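You operate a simulated robot arm through the tools that you are given. There is no shell and no other tool. Be economical: measure what you need, move in short steps, check, and stop when the job is done.

You run a simulated robot arm. Do the job below in one go: nothing can be reset, and whatever is moved stays where it is left.

TASK
Move the red plug from the blue socket to the purple socket.
Fine: both are on the stage box. Press the blue tab first. Then plug the green and silver plug into the blue socket.

The check looks at the end state, three seconds after you hand in, the way a careful person would. Anything else that was tipped, shoved, dropped, spilled or broken makes it a failure.

THE ROBOT
A 7-joint arm with a two-finger parallel gripper, fixed in place. Base frame: the origin is at the foot of the arm, x ahead of it, y to its left, z up. Readings come in m, degrees, newtons and seconds.
With the tool pointing down near the work surface it reaches from about 0.22 to 0.68 m from the base axis. Its first joint turns from -66.0 to 66.0 degrees. Payload 2.4 kg.
The tool frame sits at the grasp point between the pads (the TCP): z along the fingers, y along the line on which they close. The tips reach 0.03 m beyond it. Largest opening 0.094 m; finger width 0.028, thickness 0.01; the body of the gripper, 0.05 by 0.096 m, starts 0.055 m behind the TCP.
Orientation is that of the tool frame in the base frame, as [roll, pitch, yaw] about the fixed x, y, z axes, in that order (R = Rz(yaw) Ry(pitch) Rx(roll)). With the fingers straight down and closing along the base's y, the tool's x points along the base's -x, its y along +y and its z along -z.

THE INTERFACE
- The arm moves only by the tool drive_tool. Its argument "targets" is a list of rows, each a list of 7 numbers: the shift along the base's x, y, z in units of 150 mm (1.0 is 150 mm), then the turn, a rotation vector about the base's x, y, z in units of 60 degrees (1.0 is 60 degrees), then the closure, from 0 (fully open) to 1 (shut). In form: [[dx, dy, dz, wx, wy, wz, jaw], ...]. A call has 1 to 10 rows; each row is the pose to reach, as a shift and turn from the pose commanded when the call began. A call with a number of a shift or a turn outside -1 to 1 is refused whole. Each row takes 0.2 s and may step no farther than 0.05 m and 8.6 degrees from the row before; otherwise, or with a gripper value out of range, the whole call is refused. Where a pose cannot be reached the arm comes as near as it can. A force on the tool above 40 N (or 10 N above the force at the start of the call, whichever is more), or a blocked arm, ends the call early, and 0.2 s more pass. The fingers move at their own pace (about 0.153 m/s each) and stop on an object; they squeeze with about 22 N. The grip force told is the motor's: it shows also when the fingers shut on nothing. Time passes only in rows, and 0.2 s behind the last, so rows that repeat a pose let the fingers close. It gives the time, the measured TCP pose, the force on the tool (base axes), the opening and the grip force at its end, in the units of the frame above (readings bear some noise), with the torque about the TCP (base axes, N m) and any sound that the robot's microphone picked up.
- Cameras (640 x 400 px; columns grow to the right, rows downward): "scene" is fixed at [0.0331, 0.4758, 1.4298]; the picture's right is [-0.78, -0.63, 0.00], its down [-0.44, 0.54, -0.72] and it looks along [0.46, -0.56, -0.69] (base axes); focal length 306 px, centre (320, 200). "wrist" rides on the gripper at [0.076, 0.014, -0.102] in the tool frame; the picture's right is [-0.18, 0.98, 0.00], its down [-0.75, -0.14, -0.64] and it looks along [-0.63, -0.12, 0.77] (tool axes); focal length 243 px, centre (320, 200).
- camera(camera): a new picture of that camera. No time passes.
- probe_pixels(camera, pixels): there is no depth. For up to 12 entries [column, row, z] of the newest picture of that camera ("zoom" is the newest enlarged one), the place [x, y] in the base frame at which the ray of that pixel passes the height z, good to about 0.002 m. No time passes.
- zoom(camera, box): a new picture of the part [left, top, right, bottom] of that camera's present view, enlarged. No time passes.
- job_done(): hands the job in; it is judged then, once.

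Keep the steps short. Do not move on a guess: measure, check each grasp and each placing, and mend mistakes. In all there are 80 turns and 34 pictures (those below and enlarged ones count). Leave the gripper open and the arm clear of the work at the hand-in unless told otherwise, and finish with a single line.

The tools are called after "Request:" as a command line: name --pt "numbers of a row" for each row, then --argument value for the rest, lists and objects as JSON in quotes. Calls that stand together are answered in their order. drive_tool: Moves the arm, as the interface text tells. Its arguments: {"type":"object","properties":{"targets":{"type":"array","items":{"type":"array","items":{"type":"number"}}}},"required":["targets"]} The other tools are called the same way: camera (camera) takes a picture; probe_pixels (camera, pixels) gives the place at which the rays of pixels pass given heights; zoom (camera, box) takes an enlarged picture of a part of a camera's view; job_done () hands the job in.

At the start:

```text
time: 0.0
tcp_pos: [0.3275, -0.0151, 1.162]
tool_rot: [-180.0, 0.0, -180.0]
wrist_force: [0.0, 0.2, -0.3]
wrist_torque: [-0.02, 0.0, 0.03]
width: 0.0941
grasp_force: 0.2
```

scene: 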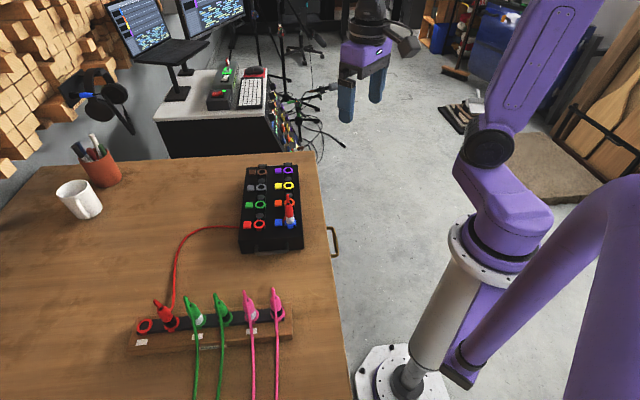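
wrist: 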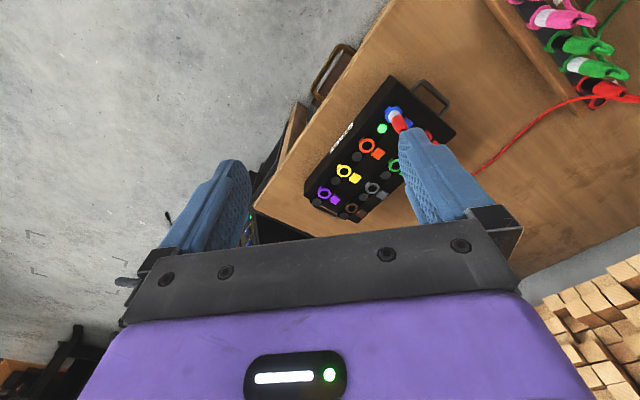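

I see the black stage box near (272,208) with a red plug in it, and a rack with plugs at the front of the table. I'll zoom in on both.

Request:
zoom --camera "scene" --box '[225, 150, 321, 260]'

Request:
zoom --camera "scene" --box '[120, 270, 310, 390]'

Request:
zoom --camera "wrist" --box '[290, 70, 470, 230]'

```text
3.64 times, centred on (273, 205) of scene
```

zoom: 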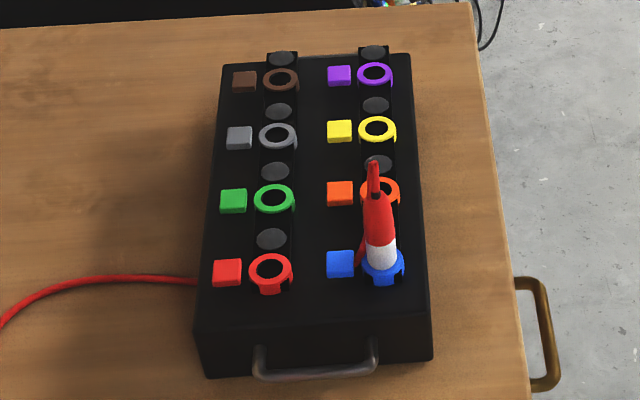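

```text
3.33 times, centred on (215, 330) of scene
```

zoom: 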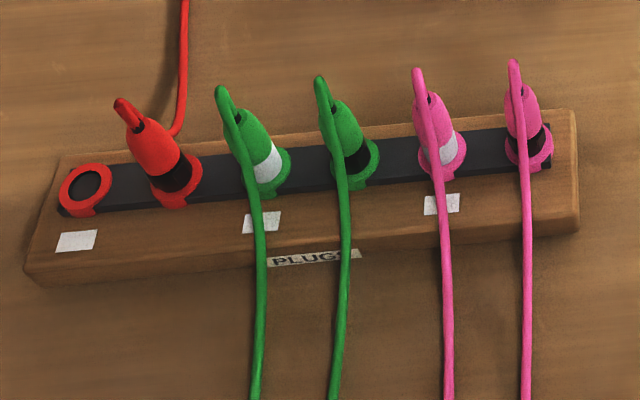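

```text
2.50 times, centred on (380, 150) of wrist
```

zoom: 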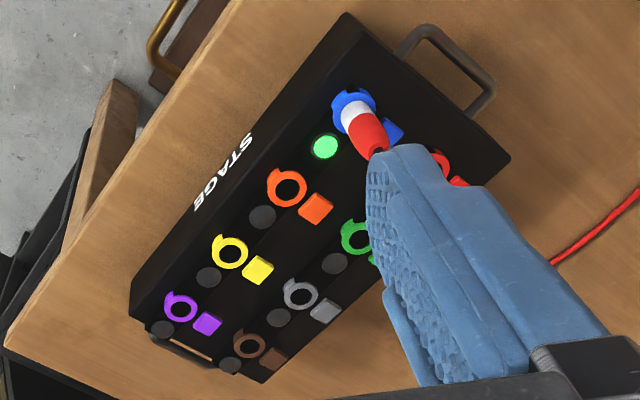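

Finding heights: I'll probe the purple and blue sockets in both views at several z values and triangulate.

Request:
probe_pixels --camera "scene" --pixels '[[288.1, 170.4, 0.4], [288.1, 170.4, 0.6], [288.1, 170.4, 0.8], [290.3, 223.7, 0.4], [290.3, 223.7, 0.6], [290.3, 223.7, 0.8]]'

Request:
probe_pixels --camera "wrist" --pixels '[[324.4, 192, 0.4], [324.4, 192, 0.6], [324.4, 192, 0.8], [393.6, 113.2, 0.4], [393.6, 113.2, 0.6], [393.6, 113.2, 0.8]]'

```text
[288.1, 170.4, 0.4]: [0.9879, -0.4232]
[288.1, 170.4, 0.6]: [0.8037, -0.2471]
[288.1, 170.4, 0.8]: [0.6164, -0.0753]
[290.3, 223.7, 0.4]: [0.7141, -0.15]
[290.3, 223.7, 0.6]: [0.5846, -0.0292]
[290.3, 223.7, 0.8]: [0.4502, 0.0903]
```

```text
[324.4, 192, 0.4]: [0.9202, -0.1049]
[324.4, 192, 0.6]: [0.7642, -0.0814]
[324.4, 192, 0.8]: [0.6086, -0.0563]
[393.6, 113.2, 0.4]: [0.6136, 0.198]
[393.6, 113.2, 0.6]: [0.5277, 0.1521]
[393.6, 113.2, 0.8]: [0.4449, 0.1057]
```

The socket tops are at z≈0.82, with blue at about (0.435,0.103) and purple at about (0.596,-0.056). I'll move the hand closer above the box for a better look.

Request:
drive_tool --pt "0 0.19 -0.18 0 0 0 0" --pt "0 0.38 -0.36 0 0 0 0" --pt "0 0.57 -0.54 0 0 0 0" --pt "0 0.76 -0.72 0 0 0 0"

Request:
camera --camera "wrist"

```text
time: 1.0
tcp_pos: [0.3257, 0.0997, 1.0549]
tool_rot: [180.0, -0.1, 180.0]
wrist_force: [-0.3, 0.2, 0.4]
wrist_torque: [0.0, 0.0, -0.05]
width: 0.0941
grasp_force: 0.0
```

```text
28 pictures are left
```

wrist: 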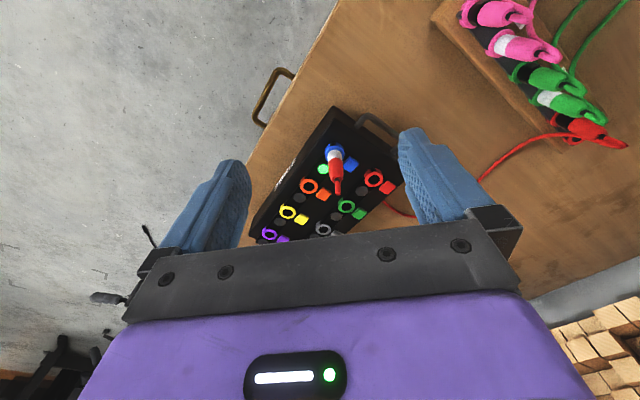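

Request:
zoom --camera "wrist" --box '[240, 95, 420, 245]'

Request:
zoom --camera "wrist" --box '[430, 0, 640, 150]'

```text
2.67 times, centred on (330, 170) of wrist
```

zoom: 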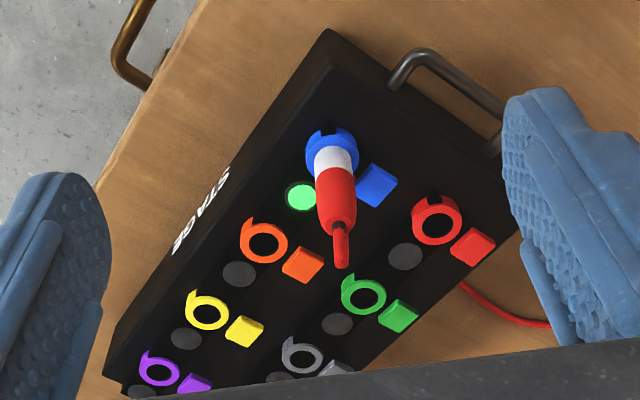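

```text
2.67 times, centred on (535, 75) of wrist
```

zoom: 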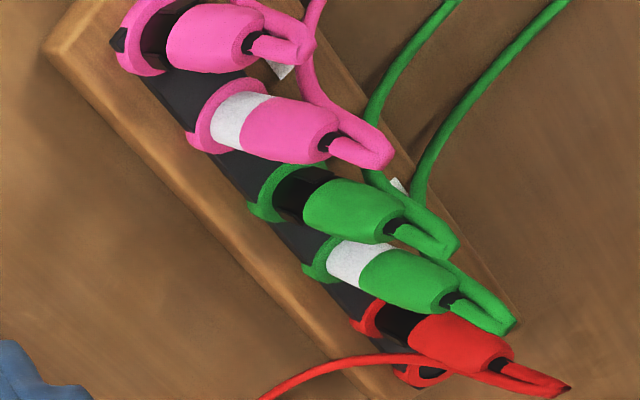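

Next I'll triangulate the green/silver plug's holder and the top of the red plug.

Request:
probe_pixels --camera "scene" --pixels '[[199.4, 323, 0.75], [199.4, 323, 0.8], [199.4, 323, 0.85], [287.3, 195.4, 0.85], [287.3, 195.4, 0.9], [287.3, 195.4, 0.95], [290.3, 223.7, 0.82], [276.2, 222.2, 0.82], [288.1, 170.4, 0.82]]'

Request:
probe_pixels --camera "wrist" --pixels '[[535.7, 98.2, 0.75], [535.7, 98.2, 0.8], [535.7, 98.2, 0.85], [338.6, 194.3, 0.85], [338.6, 194.3, 0.9], [338.6, 194.3, 0.95], [334.0, 152.5, 0.82], [351.1, 164.0, 0.82], [269.6, 233.3, 0.82]]'

```text
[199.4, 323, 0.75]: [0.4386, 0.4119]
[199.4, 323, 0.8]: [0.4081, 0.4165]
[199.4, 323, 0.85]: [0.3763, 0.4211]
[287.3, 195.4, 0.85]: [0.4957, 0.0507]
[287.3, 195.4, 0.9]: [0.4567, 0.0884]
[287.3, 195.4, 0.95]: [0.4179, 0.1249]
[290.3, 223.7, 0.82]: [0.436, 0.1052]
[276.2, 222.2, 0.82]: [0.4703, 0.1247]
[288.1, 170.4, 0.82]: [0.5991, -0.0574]
```

```text
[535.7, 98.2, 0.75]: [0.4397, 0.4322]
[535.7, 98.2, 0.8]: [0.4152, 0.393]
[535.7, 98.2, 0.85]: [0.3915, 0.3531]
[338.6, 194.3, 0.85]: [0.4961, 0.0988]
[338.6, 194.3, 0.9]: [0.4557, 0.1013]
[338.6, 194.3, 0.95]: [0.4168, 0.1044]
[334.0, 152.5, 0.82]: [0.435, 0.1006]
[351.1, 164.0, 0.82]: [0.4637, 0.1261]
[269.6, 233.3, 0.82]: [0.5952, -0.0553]
```

Heights agree: red plug top z≈0.92, green/silver holder about (0.424,0.414,0.773), and blue tab about (0.467,0.125). The socket rings have key notches, so I'll get a closer look from above the box.

Request:
drive_tool --pt "0.2 -0.174 -0.086 0 0 0 0" --pt "0.4 -0.348 -0.172 0 0 0 0" --pt "0.6 -0.522 -0.258 0 0 0 0" --pt "0.8 -0.696 -0.344 0 0 0 0" --pt "1.0 -0.87 -0.43 0 0 0 0"

Request:
zoom --camera "wrist" --box '[220, 0, 450, 230]'

```text
time: 2.2
tcp_pos: [0.476, -0.0325, 0.9889]
tool_rot: [180.0, 0.0, -180.0]
wrist_force: [-0.5, -0.3, -0.3]
wrist_torque: [0.01, -0.01, 0.02]
width: 0.0939
grasp_force: 0.1
```

```text
1.74 times, centred on (335, 115) of wrist
```

zoom: 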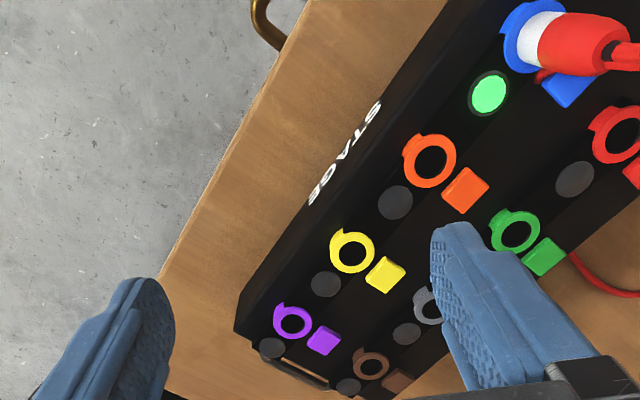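

Request:
zoom --camera "wrist" --box '[290, 155, 370, 205]'

Request:
zoom --camera "wrist" --box '[380, 40, 476, 100]'

Request:
zoom --camera "scene" --box '[265, 160, 313, 240]'

```text
8.00 times, centred on (330, 180) of wrist
```

zoom: 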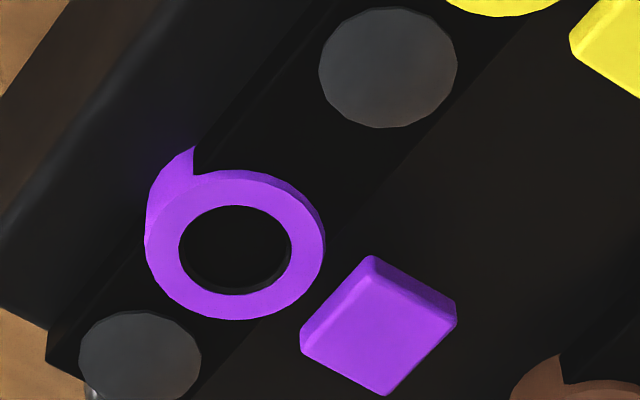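

```text
6.67 times, centred on (428, 70) of wrist
```

zoom: 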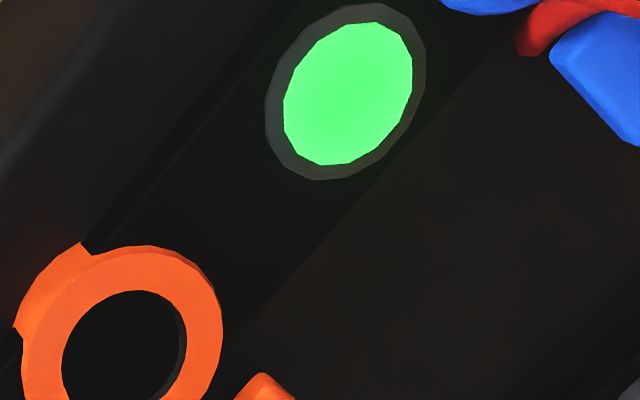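

```text
5.00 times, centred on (289, 200) of scene
```

zoom: 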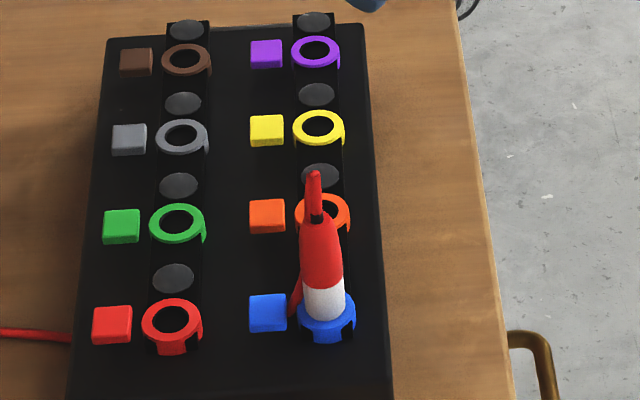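

The rings look plain, with a skirt on the side. A thin red piece sits between the red plug and the blue tab, so I'll move to look at it closely.

Request:
drive_tool --pt "0 0.3 0 0 0 0 0" --pt "0 0.6 0 0 0 0 0" --pt "0 0.9 0 0 0 0 0"

Request:
zoom --camera "wrist" --box '[250, 20, 400, 130]'

```text
time: 3.0
tcp_pos: [0.4759, 0.1033, 0.9887]
tool_rot: [179.9, 0.0, 179.9]
wrist_force: [-0.1, 0.3, -0.6]
wrist_torque: [0.01, 0.01, -0.03]
width: 0.0941
grasp_force: 0.0
```

```text
3.64 times, centred on (325, 75) of wrist
```

zoom: 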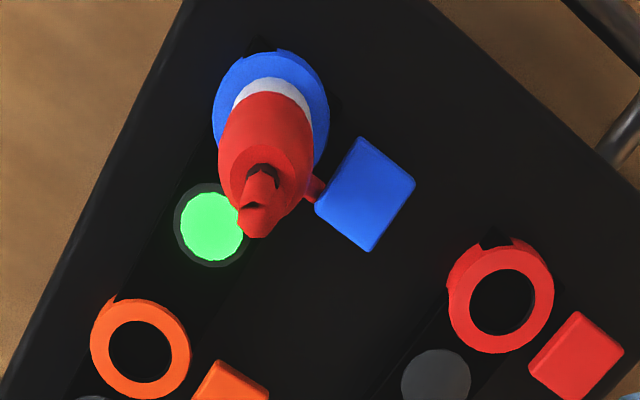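

Request:
zoom --camera "wrist" --box '[290, 30, 360, 90]'

Request:
zoom --camera "scene" --box '[150, 285, 240, 345]'

```text
6.67 times, centred on (325, 60) of wrist
```

zoom: 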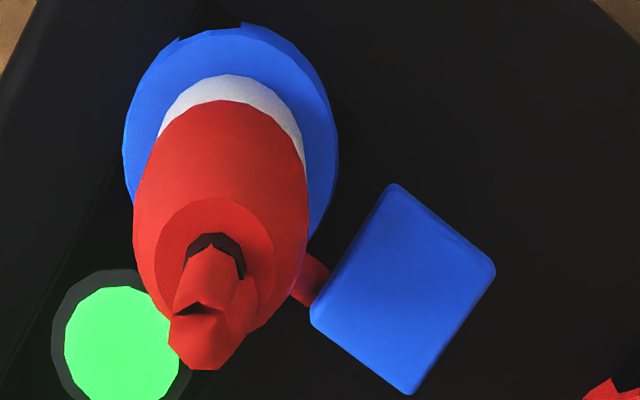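

```text
6.67 times, centred on (195, 315) of scene
```

zoom: 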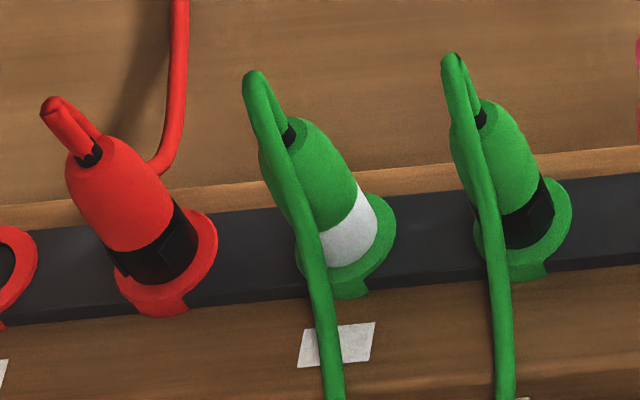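

The red piece is the plug's own cable hanging between the plug and the tab. Now I'll measure the tab, socket and box directions precisely.

Request:
probe_pixels --camera "wrist" --pixels '[[337.3, 72.7, 0.81], [337.3, 72.7, 0.82], [337.3, 72.7, 0.83], [311.3, 51.0, 0.82], [311.3, 51.0, 0.83], [317.5, 84, 0.86], [317.5, 84, 0.88]]'

Request:
probe_pixels --camera "scene" --pixels '[[278.4, 222.4, 0.81], [278.4, 222.4, 0.82], [278.4, 222.4, 0.83], [290.2, 223.5, 0.82], [288.2, 170.6, 0.82], [288.4, 185.6, 0.82], [289.5, 202.5, 0.82], [278.2, 170.8, 0.82]]'

```text
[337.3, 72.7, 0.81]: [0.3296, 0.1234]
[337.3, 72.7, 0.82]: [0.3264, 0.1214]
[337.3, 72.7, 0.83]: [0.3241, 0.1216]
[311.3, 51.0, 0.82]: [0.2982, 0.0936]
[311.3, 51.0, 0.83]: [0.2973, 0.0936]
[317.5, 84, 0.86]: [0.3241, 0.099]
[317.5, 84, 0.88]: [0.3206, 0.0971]
```

```text
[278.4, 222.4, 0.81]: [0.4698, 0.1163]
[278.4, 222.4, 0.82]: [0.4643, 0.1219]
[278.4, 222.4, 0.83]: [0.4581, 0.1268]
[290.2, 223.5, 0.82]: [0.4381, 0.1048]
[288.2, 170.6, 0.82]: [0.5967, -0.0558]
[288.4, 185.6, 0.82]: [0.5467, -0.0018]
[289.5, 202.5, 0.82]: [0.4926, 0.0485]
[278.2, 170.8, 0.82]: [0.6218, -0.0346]
```

The wrist probe uses the pose of the last full picture, which was 0.066 m higher and 0.150 m further back. I'll re-probe with that correction.

Request:
probe_pixels --camera "wrist" --pixels '[[337.3, 72.7, 0.8762], [337.3, 72.7, 0.8862], [337.3, 72.7, 0.8962], [311.3, 51.0, 0.8862], [311.3, 51.0, 0.8962], [317.5, 84, 0.9662], [317.5, 84, 0.9862]]'

```text
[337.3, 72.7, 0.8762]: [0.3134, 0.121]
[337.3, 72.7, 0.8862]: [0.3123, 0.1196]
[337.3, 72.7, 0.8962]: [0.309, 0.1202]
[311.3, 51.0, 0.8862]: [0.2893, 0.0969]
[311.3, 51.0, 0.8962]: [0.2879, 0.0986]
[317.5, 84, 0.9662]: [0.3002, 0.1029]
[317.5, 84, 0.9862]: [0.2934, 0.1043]
```

Tab centre is ≈(0.4635,0.1225,0.82), purple ≈(0.5965,-0.056) and blue ≈(0.4385,0.104), with the box's long axis at -45°. I'll turn the hand 45°, close the jaw and hover over the blue tab, then tilt 6° away from the plug.

Request:
drive_tool --pt "0 0 0 0 0 0.125 0.3" --pt "-0.01 0.03 0 0 0 0.25 0.6" --pt "-0.02 0.06 0 0 0 0.375 1" --pt "-0.04 0.1 0 0 0 0.5 1" --pt "-0.06 0.153 0 0 0 0.625 1" --pt "-0.06 0.153 0 0 0 0.75 1"

Request:
drive_tool --pt "0 0 -0.05 -0.035 0.035 0 1" --pt "0 0 -0.1 -0.0707 0.0707 0 1" --pt "0 0 -0.15 -0.0707 0.0707 0 1"

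Request:
camera --camera "wrist"

```text
time: 4.4
tcp_pos: [0.4667, 0.1263, 0.9889]
tool_rot: [180.0, -0.1, -134.8]
wrist_force: [-0.1, 0.6, 0.0]
wrist_torque: [0.01, 0.02, -0.01]
width: 0.0002
grasp_force: 21.9
```

```text
time: 5.2
tcp_pos: [0.4684, 0.1255, 0.9657]
tool_rot: [-179.9, -6.0, -135.0]
wrist_force: [0.2, -0.6, -0.4]
wrist_torque: [-0.01, 0.0, 0.02]
width: 0.0
grasp_force: 22.1
```

```text
18 pictures are left
```

wrist: 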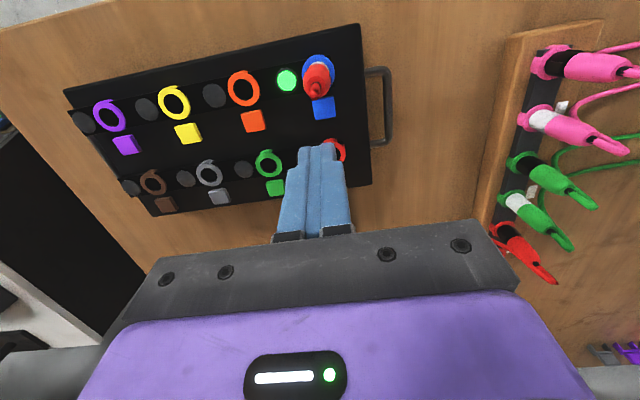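

The tip hovers over the blue tab, and the camera's clearance to the plug looks fine. I'll descend to about 15 mm above the tab and check.

Request:
drive_tool --pt "0 0 -0.2 0 0 0 1" --pt "0 0 -0.4 0 0 0 1" --pt "0 0 -0.6 0 0 0 1"

Request:
zoom --camera "scene" --box '[240, 160, 320, 240]'

```text
time: 6.0
tcp_pos: [0.4674, 0.1279, 0.8763]
tool_rot: [180.0, -6.0, -135.0]
wrist_force: [-0.1, 0.0, -0.1]
wrist_torque: [-0.03, 0.0, 0.03]
width: 0.0
grasp_force: 22.2
```

```text
5.00 times, centred on (280, 200) of scene
```

zoom: 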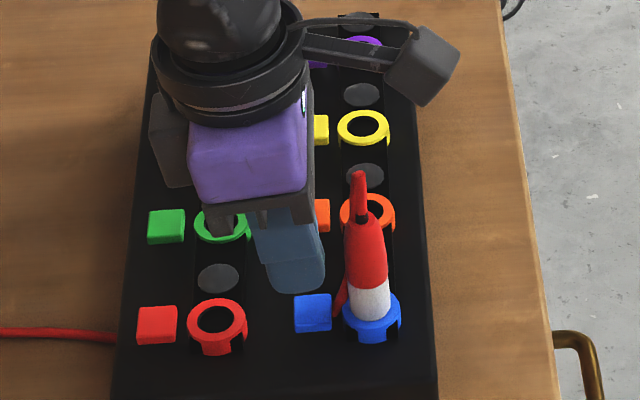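

Tip is about 25 mm above the tab and lined up. Pressing down in small steps.

Request:
drive_tool --pt "0 0 -0.08 0 0 0 1" --pt "0 0 -0.12 0 0 0 1" --pt "0 0 -0.15 0 0 0 1" --pt "0 0 -0.17 0 0 0 1" --pt "0 0 -0.19 0 0 0 1"

```text
time: 7.2
tcp_pos: [0.4677, 0.1259, 0.8487]
tool_rot: [-179.9, -5.9, -135.0]
wrist_force: [-9.8, -2.4, 38.8]
wrist_torque: [0.02, 0.23, 0.06]
width: 0.0
grasp_force: 22.1
```

There's 39 N of contact at tip z≈0.819 and no sound yet. I'll look before pressing further.

Request:
zoom --camera "scene" --box '[260, 190, 308, 240]'

```text
8.00 times, centred on (284, 215) of scene
```

zoom: 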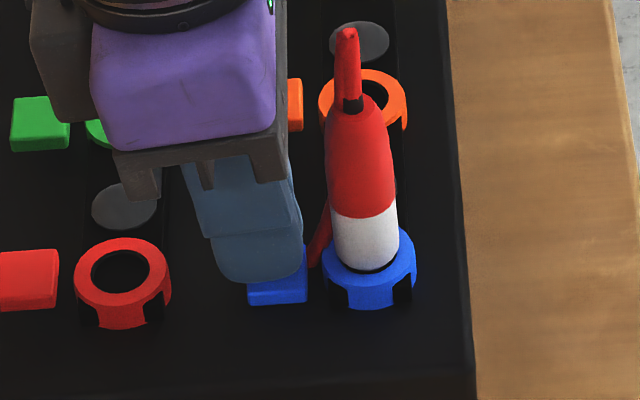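

The plug has risen slightly: there's now a dark gap under its white band, so it looks released. I'll retreat straight up, un-tilt and open.

Request:
drive_tool --pt "0 0 0.2 0 0 0 1" --pt "0 0 0.5 0 0 0 1" --pt "0 0 0.8 0 0 0 1" --pt "0 0 0.95 0.035 -0.035 0 0.7" --pt "0 0 0.95 0.0707 -0.0707 0 0.35" --pt "0 0 0.95 0.0707 -0.0707 0 0.35"

Request:
camera --camera "wrist"

```text
time: 8.6
tcp_pos: [0.4669, 0.1266, 0.9915]
tool_rot: [179.9, 0.0, -135.0]
wrist_force: [-0.5, 0.2, -0.1]
wrist_torque: [0.01, 0.02, 0.03]
width: 0.0611
grasp_force: 0.1
```

```text
15 pictures are left
```

wrist: 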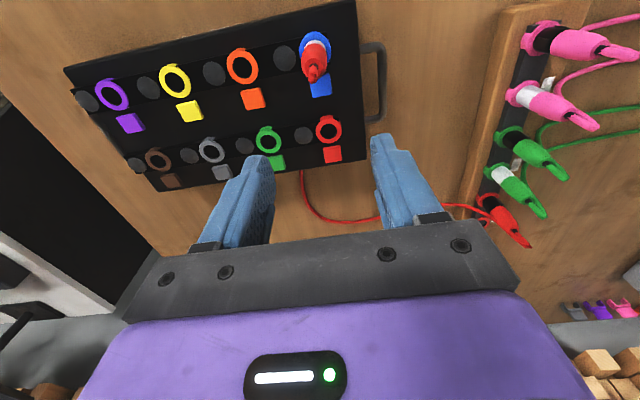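

The light beside blue is off, so the plug is released. I'll measure the socket centres from this view.

Request:
probe_pixels --camera "wrist" --pixels '[[242, 68, 0.82], [174, 81, 0.82], [112, 95.5, 0.82], [328, 130, 0.82], [314, 47, 0.82], [317, 74, 0.9], [317, 74, 0.92], [508, 183, 0.773], [519, 144, 0.773]]'

Request:
probe_pixels --camera "scene" --pixels '[[288.1, 170.6, 0.82], [289.2, 201.8, 0.82], [290.4, 223.6, 0.82], [259.2, 223.9, 0.82], [289.2, 213.6, 0.85], [289.2, 213.6, 0.86]]'

```text
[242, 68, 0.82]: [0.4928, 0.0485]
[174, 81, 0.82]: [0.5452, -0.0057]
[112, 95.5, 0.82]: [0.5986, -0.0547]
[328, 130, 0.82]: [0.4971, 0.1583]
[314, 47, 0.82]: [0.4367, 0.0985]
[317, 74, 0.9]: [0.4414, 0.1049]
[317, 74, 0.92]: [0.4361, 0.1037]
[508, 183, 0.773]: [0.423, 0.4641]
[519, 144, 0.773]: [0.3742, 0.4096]
```

```text
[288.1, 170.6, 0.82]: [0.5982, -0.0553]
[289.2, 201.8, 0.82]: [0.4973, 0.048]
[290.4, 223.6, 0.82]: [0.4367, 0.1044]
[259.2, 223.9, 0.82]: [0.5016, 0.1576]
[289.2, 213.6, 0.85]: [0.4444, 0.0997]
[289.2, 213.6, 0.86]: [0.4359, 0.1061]
```

Blue socket and plug centre is ≈(0.440,0.102). I'll move above the red plug with the jaw part open, then descend to TCP z≈0.878.

Request:
drive_tool --pt "-0.18 -0.164 0 0 0 0 0.35" --pt "-0.18 -0.164 -0.2 0 0 0 0.35" --pt "-0.18 -0.164 -0.4 0 0 0 0.35" --pt "-0.18 -0.164 -0.6 0 0 0 0.35" --pt "-0.18 -0.164 -0.757 0 0 0 0.35"

Request:
zoom --camera "scene" --box '[250, 150, 330, 240]'

```text
time: 9.8
tcp_pos: [0.4409, 0.1023, 0.8766]
tool_rot: [179.9, 0.0, -135.1]
wrist_force: [0.0, 0.1, 0.7]
wrist_torque: [0.01, -0.05, -0.02]
width: 0.0611
grasp_force: 0.0
```

```text
4.44 times, centred on (290, 195) of scene
```

zoom: 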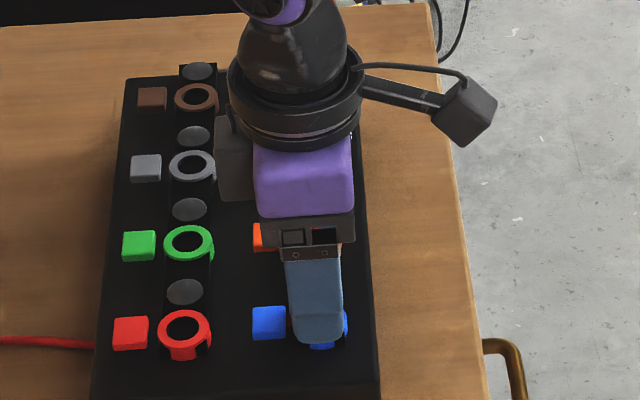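

No contact force, and the finger sits beside the plug. Closing now.

Request:
drive_tool --pt "0 0 0 0 0 0 0.6" --pt "0 0 0 0 0 0 1" --pt "0 0 0 0 0 0 1"

```text
time: 10.6
tcp_pos: [0.4386, 0.1025, 0.8772]
tool_rot: [-179.9, 0.0, -135.0]
wrist_force: [1.2, -0.2, -4.1]
wrist_torque: [0.03, -0.04, 0.0]
width: 0.0205
grasp_force: 22.1
```

Gripped at 20.5 mm. Lifting straight up gently.

Request:
drive_tool --pt "0 0 0.04 0 0 0 1" --pt "0 0 0.12 0 0 0 1" --pt "0 0 0.25 0 0 0 1" --pt "0 0 0.45 0 0 0 1"

Request:
zoom --camera "scene" --box '[250, 150, 330, 240]'

```text
time: 11.6
tcp_pos: [0.4397, 0.1011, 0.9448]
tool_rot: [180.0, 0.0, -135.0]
wrist_force: [0.4, 0.3, -0.2]
wrist_torque: [0.01, -0.03, -0.01]
width: 0.0207
grasp_force: 22.1
```

```text
4.44 times, centred on (290, 195) of scene
```

zoom: 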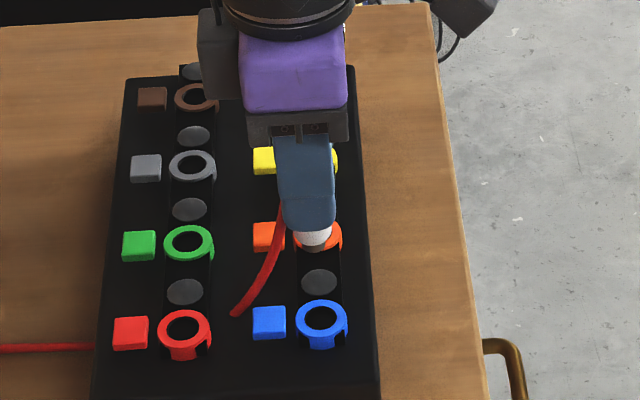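

The red plug is out, the box is unmoved, and the cable is a short tail. Carrying the plug toward purple, total shift (+0.158,-0.1575).

Request:
drive_tool --pt "0.176 -0.175 0 0 0 0 1" --pt "0.352 -0.35 0 0 0 0 1" --pt "0.527 -0.525 0 0 0 0 1"

Request:
drive_tool --pt "0.176 -0.175 0 0 0 0 1" --pt "0.352 -0.35 0 0 0 0 1" --pt "0.527 -0.525 0 0 0 0 1" --pt "0.527 -0.525 0 0 0 0 1"

Request:
camera --camera "wrist"

Request:
zoom --camera "scene" --box '[265, 125, 313, 185]'

```text
time: 12.4
tcp_pos: [0.519, 0.0229, 0.9444]
tool_rot: [180.0, 0.0, -134.8]
wrist_force: [-0.4, 0.0, 0.6]
wrist_torque: [-0.01, 0.01, 0.02]
width: 0.0204
grasp_force: 22.3
```

```text
time: 13.4
tcp_pos: [0.5996, -0.0557, 0.9433]
tool_rot: [-179.9, 0.0, -135.1]
wrist_force: [-0.1, 0.8, -0.4]
wrist_torque: [-0.04, 0.01, 0.0]
width: 0.0205
grasp_force: 21.7
```

```text
12 pictures are left
```

wrist: 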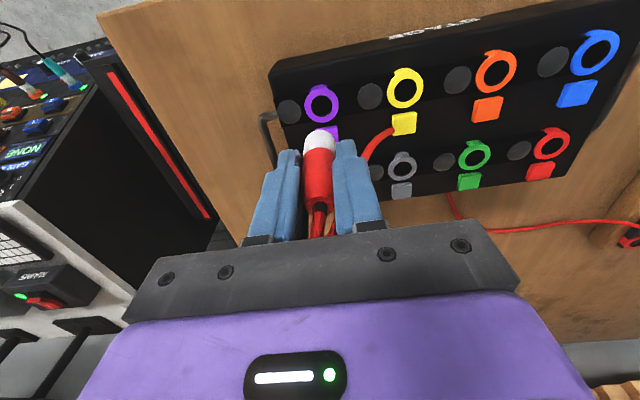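

```text
6.67 times, centred on (289, 155) of scene
```

zoom: 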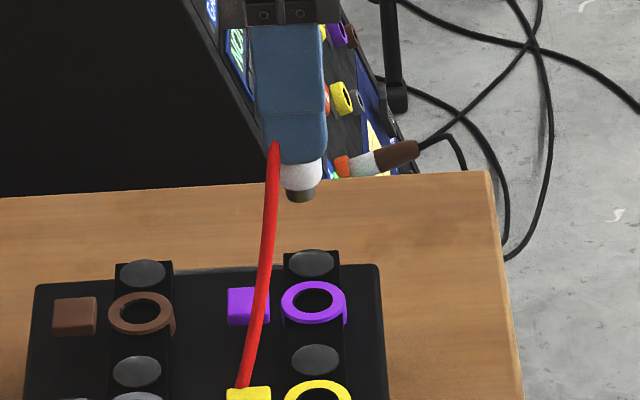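

Request:
probe_pixels --camera "wrist" --pixels '[[322, 104, 0.82], [405, 89.5, 0.82], [494, 72, 0.82], [595, 54, 0.82], [319, 140, 0.885], [319, 140, 0.895]]'

Request:
probe_pixels --camera "scene" --pixels '[[287.9, 170.3, 0.82], [285.85, 153.5, 0.87], [285.85, 153.5, 0.88], [285.85, 153.5, 0.89]]'

```text
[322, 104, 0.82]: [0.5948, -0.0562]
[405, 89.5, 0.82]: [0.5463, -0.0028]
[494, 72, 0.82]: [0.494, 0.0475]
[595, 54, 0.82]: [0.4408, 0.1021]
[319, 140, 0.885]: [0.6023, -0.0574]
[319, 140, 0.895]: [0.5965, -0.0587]
```

```text
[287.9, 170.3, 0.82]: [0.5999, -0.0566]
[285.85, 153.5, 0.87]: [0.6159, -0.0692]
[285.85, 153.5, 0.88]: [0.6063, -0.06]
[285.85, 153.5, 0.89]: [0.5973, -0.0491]
```

Purple measures ≈(0.597,-0.056), and the plug hangs about 1–2 mm beyond it. I'll nudge it and descend until the nose is just above the ring.

Request:
drive_tool --pt "-0.01 0 -0.15 0 0 0 1" --pt "-0.01 0 -0.3 0 0 0 1" --pt "-0.01 0 -0.36 0 0 0 1" --pt "-0.01 0 -0.36 0 0 0 1"

Request:
zoom --camera "scene" --box '[265, 140, 313, 180]'

```text
time: 14.4
tcp_pos: [0.5965, -0.0557, 0.8897]
tool_rot: [-179.9, -0.1, -135.0]
wrist_force: [0.3, -0.6, -1.1]
wrist_torque: [-0.01, 0.0, 0.01]
width: 0.0205
grasp_force: 21.4
```

```text
10.00 times, centred on (289, 160) of scene
```

zoom: 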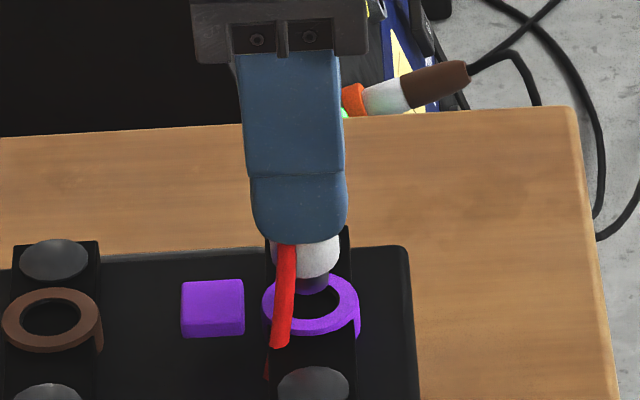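

The nose lines up over the purple ring. Pushing down in small steps, with force watched.

Request:
drive_tool --pt "0 0 -0.03 0 0 0 1" --pt "0 0 -0.06 0 0 0 1" --pt "0 0 -0.08 0 0 0 1" --pt "0 0 -0.1 0 0 0 1" --pt "0 0 -0.12 0 0 0 1"

```text
time: 15.6
tcp_pos: [0.598, -0.0553, 0.8743]
tool_rot: [-179.8, 0.0, -135.0]
wrist_force: [-6.9, 0.1, 14.9]
wrist_torque: [-0.01, 0.2, 0.0]
width: 0.0203
grasp_force: 22.0
```

15 N of resistance with a -x side push, so the plug is slightly too far in +x. I'll ease 2 mm to -x and push a bit more.

Request:
drive_tool --pt "-0.013 0 0 0 0 0 1" --pt "-0.013 0 -0.015 0 0 0 1" --pt "-0.013 0 -0.03 0 0 0 1"

Request:
zoom --camera "scene" --box '[265, 140, 313, 180]'

```text
time: 16.4
tcp_pos: [0.5963, -0.0558, 0.8688]
tool_rot: [-179.9, 0.2, -135.0]
wrist_force: [6.6, -1.9, 14.4]
wrist_torque: [0.0, -0.07, 0.03]
width: 0.0207
grasp_force: 21.8
```

```text
10.00 times, centred on (289, 160) of scene
```

zoom: 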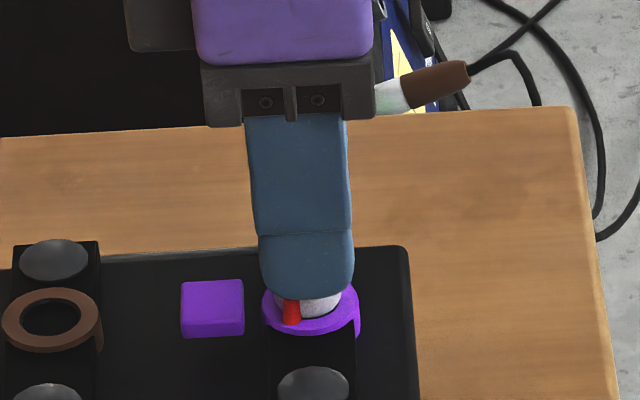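

The plug is entering the ring. I'll centre it by +1 mm and push until it seats.

Request:
drive_tool --pt "0.006 0 -0.01 0 0 0 1" --pt "0.006 0 -0.025 0 0 0 1" --pt "0.006 0 -0.04 0 0 0 1" --pt "0.006 0 -0.055 0 0 0 1"

```text
time: 17.4
tcp_pos: [0.5963, -0.0563, 0.8595]
tool_rot: [-180.0, 0.1, -135.0]
wrist_force: [3.8, -5.0, 15.7]
wrist_torque: [-0.07, -0.08, -0.01]
width: 0.0208
grasp_force: 22.2
```

Request:
drive_tool --pt "0.004 -0.004 -0.015 0 0 0 1" --pt "0.004 -0.004 -0.03 0 0 0 1" --pt "0.004 -0.004 -0.045 0 0 0 1"

Request:
camera --camera "wrist"

```text
time: 18.2
tcp_pos: [0.5973, -0.0569, 0.8549]
tool_rot: [179.9, 0.0, -135.1]
wrist_force: [1.1, -3.0, 15.3]
wrist_torque: [0.0, -0.06, -0.06]
width: 0.021
grasp_force: 22.0
```

```text
8 pictures are left
```

wrist: 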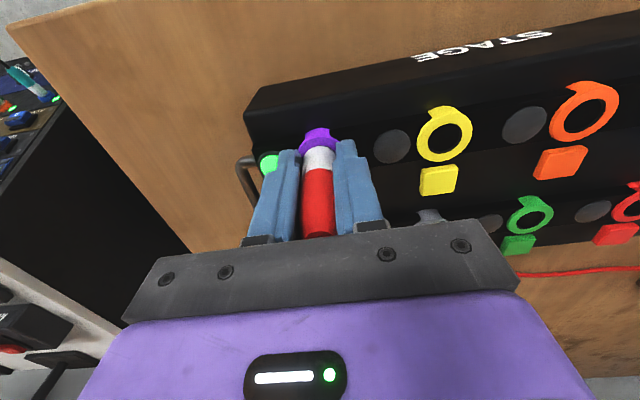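

The light beside purple is green, so the red plug is seated. Releasing and going straight up.

Request:
drive_tool --pt "0 0 0.01 0 0 0 0.6" --pt "0 0 0.01 0 0 0 0.35" --pt "0 0 0.15 0 0 0 0.35" --pt "0 0 0.4 0 0 0 0.35" --pt "0 0 0.7 0 0 0 0.35" --pt "0 0 0.95 0 0 0 0.35"

Request:
drive_tool --pt "-0.2 0.2 0 0 0 0 0.35" --pt "-0.4 0.4 0 0 0 0 0.35" --pt "-0.6 0.6 0 0 0 0 0.35" --pt "-0.8 0.8 0 0 0 0 0.35" --pt "-1 1 0 0 0 0 0.35"

Request:
camera --camera "scene"

```text
time: 19.6
tcp_pos: [0.5953, -0.0568, 0.9956]
tool_rot: [-179.9, 0.0, -135.0]
wrist_force: [-0.2, -0.4, 0.1]
wrist_torque: [-0.03, 0.0, -0.02]
width: 0.0608
grasp_force: 0.0
```

```text
time: 20.8
tcp_pos: [0.4449, 0.0943, 0.9943]
tool_rot: [180.0, 0.0, -135.0]
wrist_force: [-0.3, 0.6, 0.1]
wrist_torque: [0.01, -0.02, 0.0]
width: 0.0612
grasp_force: 0.1
```

```text
7 pictures are left
```

scene: 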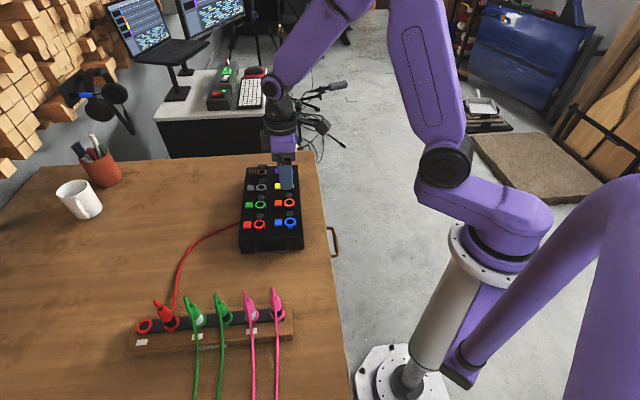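

The red plug is done. Next I'll measure the rack row direction from the scene view, using collar centres at z≈0.775.

Request:
probe_pixels --camera "scene" --pixels '[[171.9, 323.2, 0.775], [199, 321.8, 0.775], [225.3, 319.8, 0.775], [251.6, 316.5, 0.775], [144.5, 326, 0.775], [279, 313, 0.775]]'

```text
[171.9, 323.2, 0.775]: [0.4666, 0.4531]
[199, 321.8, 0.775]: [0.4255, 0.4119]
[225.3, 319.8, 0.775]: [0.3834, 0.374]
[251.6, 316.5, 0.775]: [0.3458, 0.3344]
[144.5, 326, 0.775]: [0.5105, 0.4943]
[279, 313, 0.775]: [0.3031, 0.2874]
```

The row runs at 45° with 58 mm spacing, and green/silver is at ≈(0.4255,0.412). I'll turn the hand -90° so it closes along the row, clear of the cable loop, while travelling high to the rack.

Request:
drive_tool --pt "0 0.16 0.02 0 0 -0.125 0.47" --pt "0 0.32 0.04 0 0 -0.25 0.47" --pt "0 0.48 0.04 0 0 -0.375 0.47" --pt "0 0.64 0.04 0 0 -0.5 0.47" --pt "0 0.8 0.04 0 0 -0.625 0.47" --pt "0 1.0 0.04 0 0 -0.75 0.47"

Request:
drive_tool --pt "-0.03 0.16 0 0 0 -0.125 0.47" --pt "-0.06 0.32 0 0 0 -0.25 0.47" --pt "-0.09 0.48 0 0 0 -0.375 0.47" --pt "-0.12 0.64 0 0 0 -0.5 0.47" --pt "-0.147 0.8 0 0 0 -0.625 0.47" --pt "-0.147 1.0 0 0 0 -0.75 0.47"

Request:
drive_tool --pt "0 0.124 0 0 0 0 0.47" --pt "0 0.124 0 0 0 0 0.47"

Request:
camera --camera "wrist"

Request:
probe_pixels --camera "scene" --pixels '[[184.8, 295.8, 0.86], [184.8, 295.8, 0.87], [184.8, 295.8, 0.88], [184.8, 295.8, 0.89]]'

```text
time: 22.2
tcp_pos: [0.4475, 0.2451, 1.002]
tool_rot: [-180.0, 0.0, 180.0]
wrist_force: [0.4, 0.3, -0.6]
wrist_torque: [0.0, 0.0, -0.01]
width: 0.0498
grasp_force: 0.0
```

```text
time: 23.6
tcp_pos: [0.4265, 0.3944, 1.0007]
tool_rot: [180.0, 0.0, 134.9]
wrist_force: [-0.5, 0.1, -0.2]
wrist_torque: [-0.01, -0.03, -0.03]
width: 0.0499
grasp_force: 0.1
```

```text
time: 24.2
tcp_pos: [0.4239, 0.4127, 1.0021]
tool_rot: [-179.8, 0.0, 135.0]
wrist_force: [0.3, 0.6, -0.4]
wrist_torque: [0.01, 0.0, 0.03]
width: 0.05
grasp_force: 0.1
```

```text
6 pictures are left
```

wrist: 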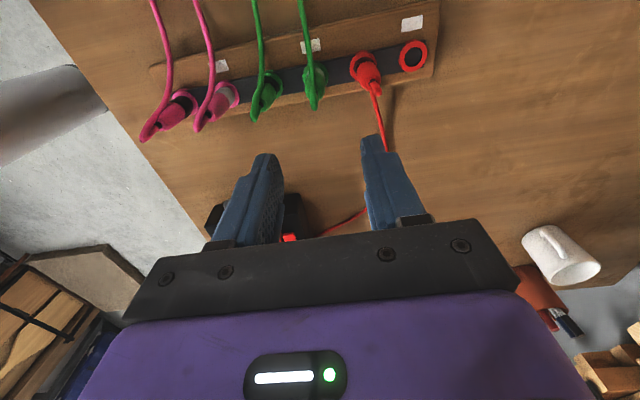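

```text
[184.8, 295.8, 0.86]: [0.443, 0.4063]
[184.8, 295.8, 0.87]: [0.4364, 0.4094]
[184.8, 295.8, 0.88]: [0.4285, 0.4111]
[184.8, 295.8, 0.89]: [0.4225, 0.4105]
```

Request:
probe_pixels --camera "wrist" --pixels '[[413, 55, 0.775], [364, 64, 0.775], [312, 76, 0.775], [315, 108, 0.87], [315, 108, 0.88], [315, 108, 0.89], [315, 85, 0.83]]'

Request:
zoom --camera "wrist" --box '[240, 35, 440, 135]'

```text
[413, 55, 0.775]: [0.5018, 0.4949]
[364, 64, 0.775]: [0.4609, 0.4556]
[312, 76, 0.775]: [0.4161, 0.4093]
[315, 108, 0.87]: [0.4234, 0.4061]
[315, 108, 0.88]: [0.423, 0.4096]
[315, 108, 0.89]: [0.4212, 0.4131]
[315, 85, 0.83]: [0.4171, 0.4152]
```

```text
3.20 times, centred on (340, 85) of wrist
```

zoom: 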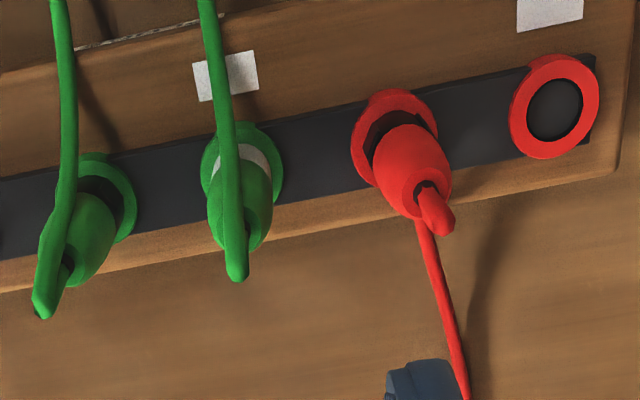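

Both views agree: the green/silver collar is ≈(0.4198,0.4127,0.784) and its loop top z≈0.89. I'll shift over it and descend to TCP z≈0.842, just keeping the palm above the loop.

Request:
drive_tool --pt "-0.036 0.004 -0.1 0 0 0 0.47" --pt "-0.036 0.004 -0.35 0 0 0 0.47" --pt "-0.036 0.004 -0.6 0 0 0 0.47" --pt "-0.036 0.004 -0.68 0 0 0 0.47"

Request:
drive_tool --pt "0 0 -0.13 0 0 0 0.47" --pt "0 0 -0.26 0 0 0 0.47" --pt "0 0 -0.385 0 0 0 0.47"

Request:
zoom --camera "scene" --box '[150, 270, 250, 350]'

```text
time: 25.2
tcp_pos: [0.4205, 0.412, 0.8992]
tool_rot: [180.0, 0.1, 135.0]
wrist_force: [-1.4, -0.8, -0.8]
wrist_torque: [0.02, 0.03, -0.02]
width: 0.0496
grasp_force: 0.0
```

```text
time: 26.0
tcp_pos: [0.4198, 0.4124, 0.8414]
tool_rot: [-180.0, 0.0, 135.1]
wrist_force: [0.4, -0.8, -0.1]
wrist_torque: [-0.03, -0.01, 0.01]
width: 0.0501
grasp_force: 0.1
```

```text
5.00 times, centred on (200, 310) of scene
```

zoom: 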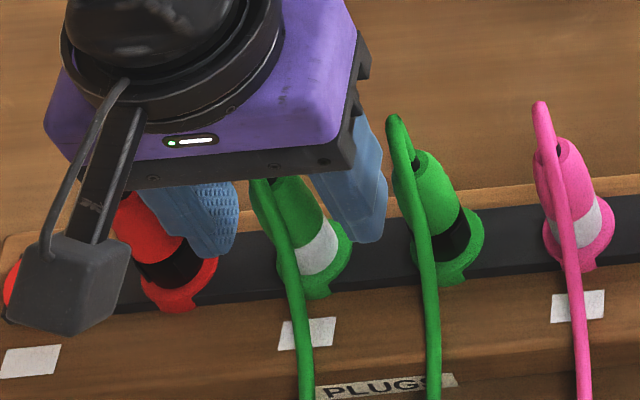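

The fingers straddle the green/silver plug with no contact. Closing, then a slow lift.

Request:
drive_tool --pt "0 0 0 0 0 0 0.7" --pt "0 0 0 0 0 0 1" --pt "0 0 0 0 0 0 1"

Request:
drive_tool --pt "0 0 0.04 0 0 0 1" --pt "0 0 0.1 0 0 0 1" --pt "0 0 0.2 0 0 0 1" --pt "0 0 0.4 0 0 0 1" --pt "0 0 0.7 0 0 0 1" --pt "0 0 1.0 0 0 0 1"

```text
time: 26.8
tcp_pos: [0.4195, 0.4127, 0.8411]
tool_rot: [-180.0, 0.0, 135.0]
wrist_force: [0.5, -0.5, -0.5]
wrist_torque: [-0.02, 0.0, -0.01]
width: 0.0207
grasp_force: 21.8
```

```text
time: 28.2
tcp_pos: [0.4192, 0.4129, 0.9925]
tool_rot: [-179.9, 0.0, 135.0]
wrist_force: [0.7, -0.7, -0.7]
wrist_torque: [-0.02, 0.03, 0.01]
width: 0.0206
grasp_force: 22.0
```

The plug is held at 20.6 mm. Carrying it to above the blue socket while turning back +90°.

Request:
drive_tool --pt "0.01 -0.16 0 0 0 0.125 1" --pt "0.02 -0.32 0 0 0 0.25 1" --pt "0.03 -0.48 0 0 0 0.375 1" --pt "0.04 -0.64 0 0 0 0.5 1" --pt "0.06 -0.8 0 0 0 0.625 1" --pt "0.067 -1.0 0 0 0 0.75 1"

Request:
drive_tool --pt "0.01 -0.16 0 0 0 0.125 1" --pt "0.02 -0.32 0 0 0 0.25 1" --pt "0.03 -0.48 0 0 0 0.375 1" --pt "0.04 -0.64 0 0 0 0.5 1" --pt "0.06 -0.8 0 0 0 0.625 1" --pt "0.067 -1.0 0 0 0 0.75 1"

Request:
drive_tool --pt "0 -0.07 -0.15 0 0 0 1" --pt "0 -0.07 -0.25 0 0 0 1" --pt "0 -0.07 -0.25 0 0 0 1"

Request:
camera --camera "wrist"

```text
time: 29.6
tcp_pos: [0.4307, 0.263, 0.9925]
tool_rot: [-179.9, 0.0, -179.8]
wrist_force: [-0.3, -0.1, -0.9]
wrist_torque: [0.0, -0.03, 0.02]
width: 0.0207
grasp_force: 22.5
```

```text
time: 31.0
tcp_pos: [0.4378, 0.114, 0.9905]
tool_rot: [180.0, 0.0, -134.8]
wrist_force: [-0.6, -1.4, 0.1]
wrist_torque: [0.01, -0.02, 0.01]
width: 0.0206
grasp_force: 21.8
```

```text
time: 31.8
tcp_pos: [0.4384, 0.1025, 0.9536]
tool_rot: [180.0, 0.0, -135.0]
wrist_force: [0.3, 0.0, -0.9]
wrist_torque: [-0.01, -0.01, -0.02]
width: 0.0207
grasp_force: 22.5
```

```text
3 pictures are left
```

wrist: 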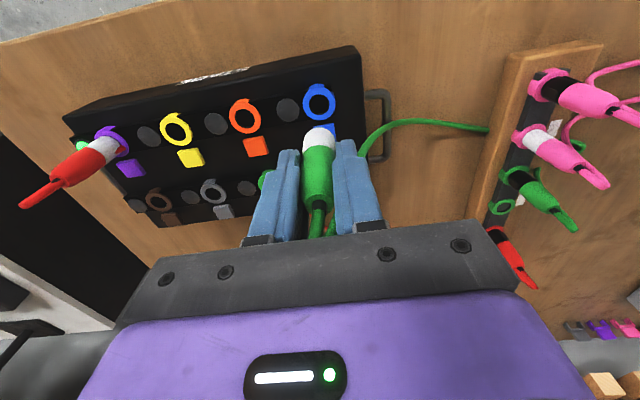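

Request:
probe_pixels --camera "wrist" --pixels '[[319, 102.5, 0.82], [245, 115.5, 0.82], [176, 128, 0.82]]'

Request:
drive_tool --pt "0 0 -0.15 0 0 0 1" --pt "0 0 -0.3 0 0 0 1" --pt "0 0 -0.38 0 0 0 1" --pt "0 0 -0.38 0 0 0 1"

Request:
zoom --camera "scene" --box '[270, 195, 310, 235]'

```text
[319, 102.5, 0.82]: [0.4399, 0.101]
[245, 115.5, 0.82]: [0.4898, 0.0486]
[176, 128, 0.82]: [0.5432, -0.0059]
```

```text
time: 32.8
tcp_pos: [0.4391, 0.1035, 0.8974]
tool_rot: [-179.9, 0.0, -135.1]
wrist_force: [0.6, -0.2, -0.3]
wrist_torque: [-0.03, 0.02, 0.03]
width: 0.0205
grasp_force: 21.8
```

```text
10.00 times, centred on (290, 215) of scene
```

zoom: 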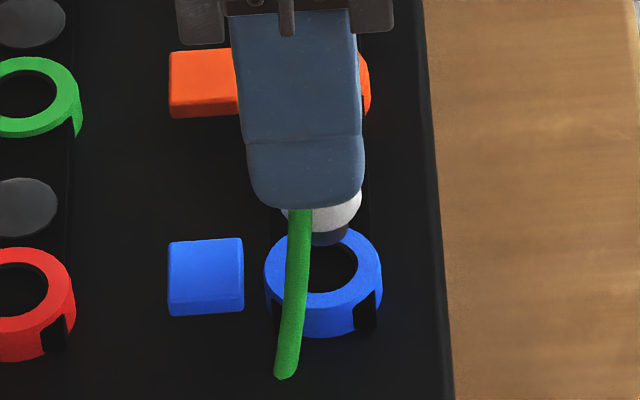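

Blue measures (0.4399,0.101), within 1 mm of the commanded position. Pushing down in small steps.

Request:
drive_tool --pt "0 0 -0.05 0 0 0 1" --pt "0 0 -0.08 0 0 0 1" --pt "0 0 -0.1 0 0 0 1" --pt "0 0 -0.12 0 0 0 1" --pt "0 0 -0.14 0 0 0 1"

```text
time: 34.0
tcp_pos: [0.4409, 0.1017, 0.8753]
tool_rot: [-180.0, 0.0, -135.1]
wrist_force: [-0.6, -0.2, -0.7]
wrist_torque: [0.01, 0.0, -0.02]
width: 0.0204
grasp_force: 21.8
```

No resistance, so the nose is going into the hole. Continuing.

Request:
drive_tool --pt "0 0 -0.02 0 0 0 1" --pt "0 0 -0.04 0 0 0 1" --pt "0 0 -0.055 0 0 0 1" --pt "0 0 -0.07 0 0 0 1"

```text
time: 35.0
tcp_pos: [0.4397, 0.1024, 0.8663]
tool_rot: [-179.8, 0.2, -134.9]
wrist_force: [-0.2, -0.2, 16.4]
wrist_torque: [0.0, -0.04, -0.01]
width: 0.0206
grasp_force: 21.6
```

16 N straight axial with no side force. Pushing a bit further to latch.

Request:
drive_tool --pt "0 0 -0.015 0 0 0 1" --pt "0 0 -0.03 0 0 0 1" --pt "0 0 -0.045 0 0 0 1" --pt "0 0 -0.06 0 0 0 1"

Request:
camera --camera "wrist"

```text
time: 36.0
tcp_pos: [0.4402, 0.101, 0.8566]
tool_rot: [179.9, 0.0, -135.0]
wrist_force: [2.7, -0.9, 15.5]
wrist_torque: [-0.11, -0.02, 0.0]
width: 0.0209
grasp_force: 21.3
```

```text
1 pictures are left
```

wrist: 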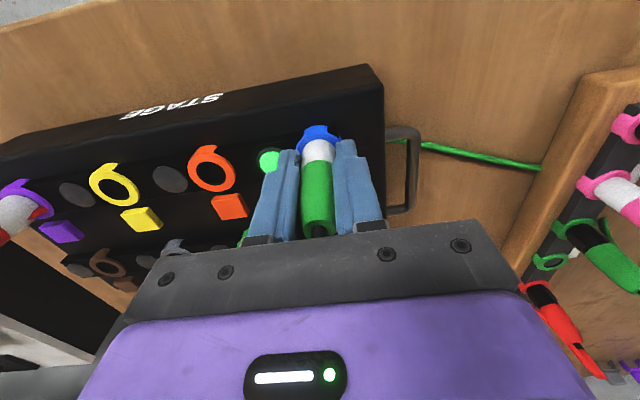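

The light beside blue is green again, so it's latched. Releasing, rising straight up and clearing the area.

Request:
drive_tool --pt "0 0 0.01 0 0 0 0.6" --pt "0 0 0.01 0 0 0 0.35" --pt "0 0 0.15 0 0 0 0.35" --pt "0 0 0.4 0 0 0 0.35" --pt "0 0 0.7 0 0 0 0.35" --pt "0 0 1.0 0 0 0 0"

Request:
drive_tool --pt "-0.1 -0.2 0.2 0 0 0 0" --pt "-0.2 -0.4 0.4 0 0 0 0" --pt "-0.3 -0.6 0.6 0 0 0 0" --pt "-0.4 -0.8 0.8 0 0 0 0" --pt "-0.5 -1.0 0.9 0 0 0 0"

Request:
camera --camera "scene"

```text
time: 37.4
tcp_pos: [0.4391, 0.1026, 1.0076]
tool_rot: [-179.9, 0.0, -135.0]
wrist_force: [0.0, -0.3, 0.2]
wrist_torque: [-0.01, 0.0, -0.02]
width: 0.0941
grasp_force: 0.0
```

```text
time: 38.6
tcp_pos: [0.3636, -0.0489, 1.1421]
tool_rot: [-180.0, -0.1, -135.0]
wrist_force: [0.4, 0.6, 0.8]
wrist_torque: [-0.01, 0.02, 0.01]
width: 0.0942
grasp_force: 0.0
```

```text
0 pictures are left
```

scene: 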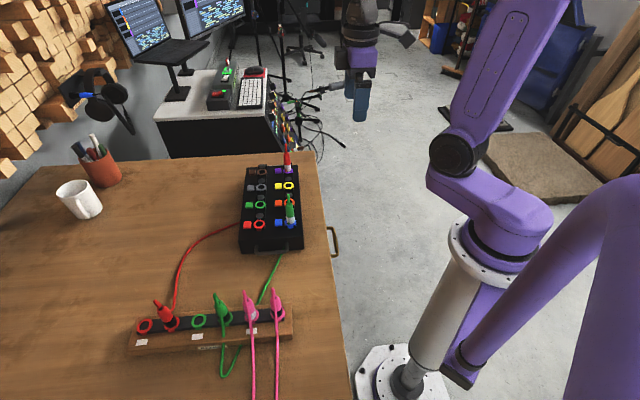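

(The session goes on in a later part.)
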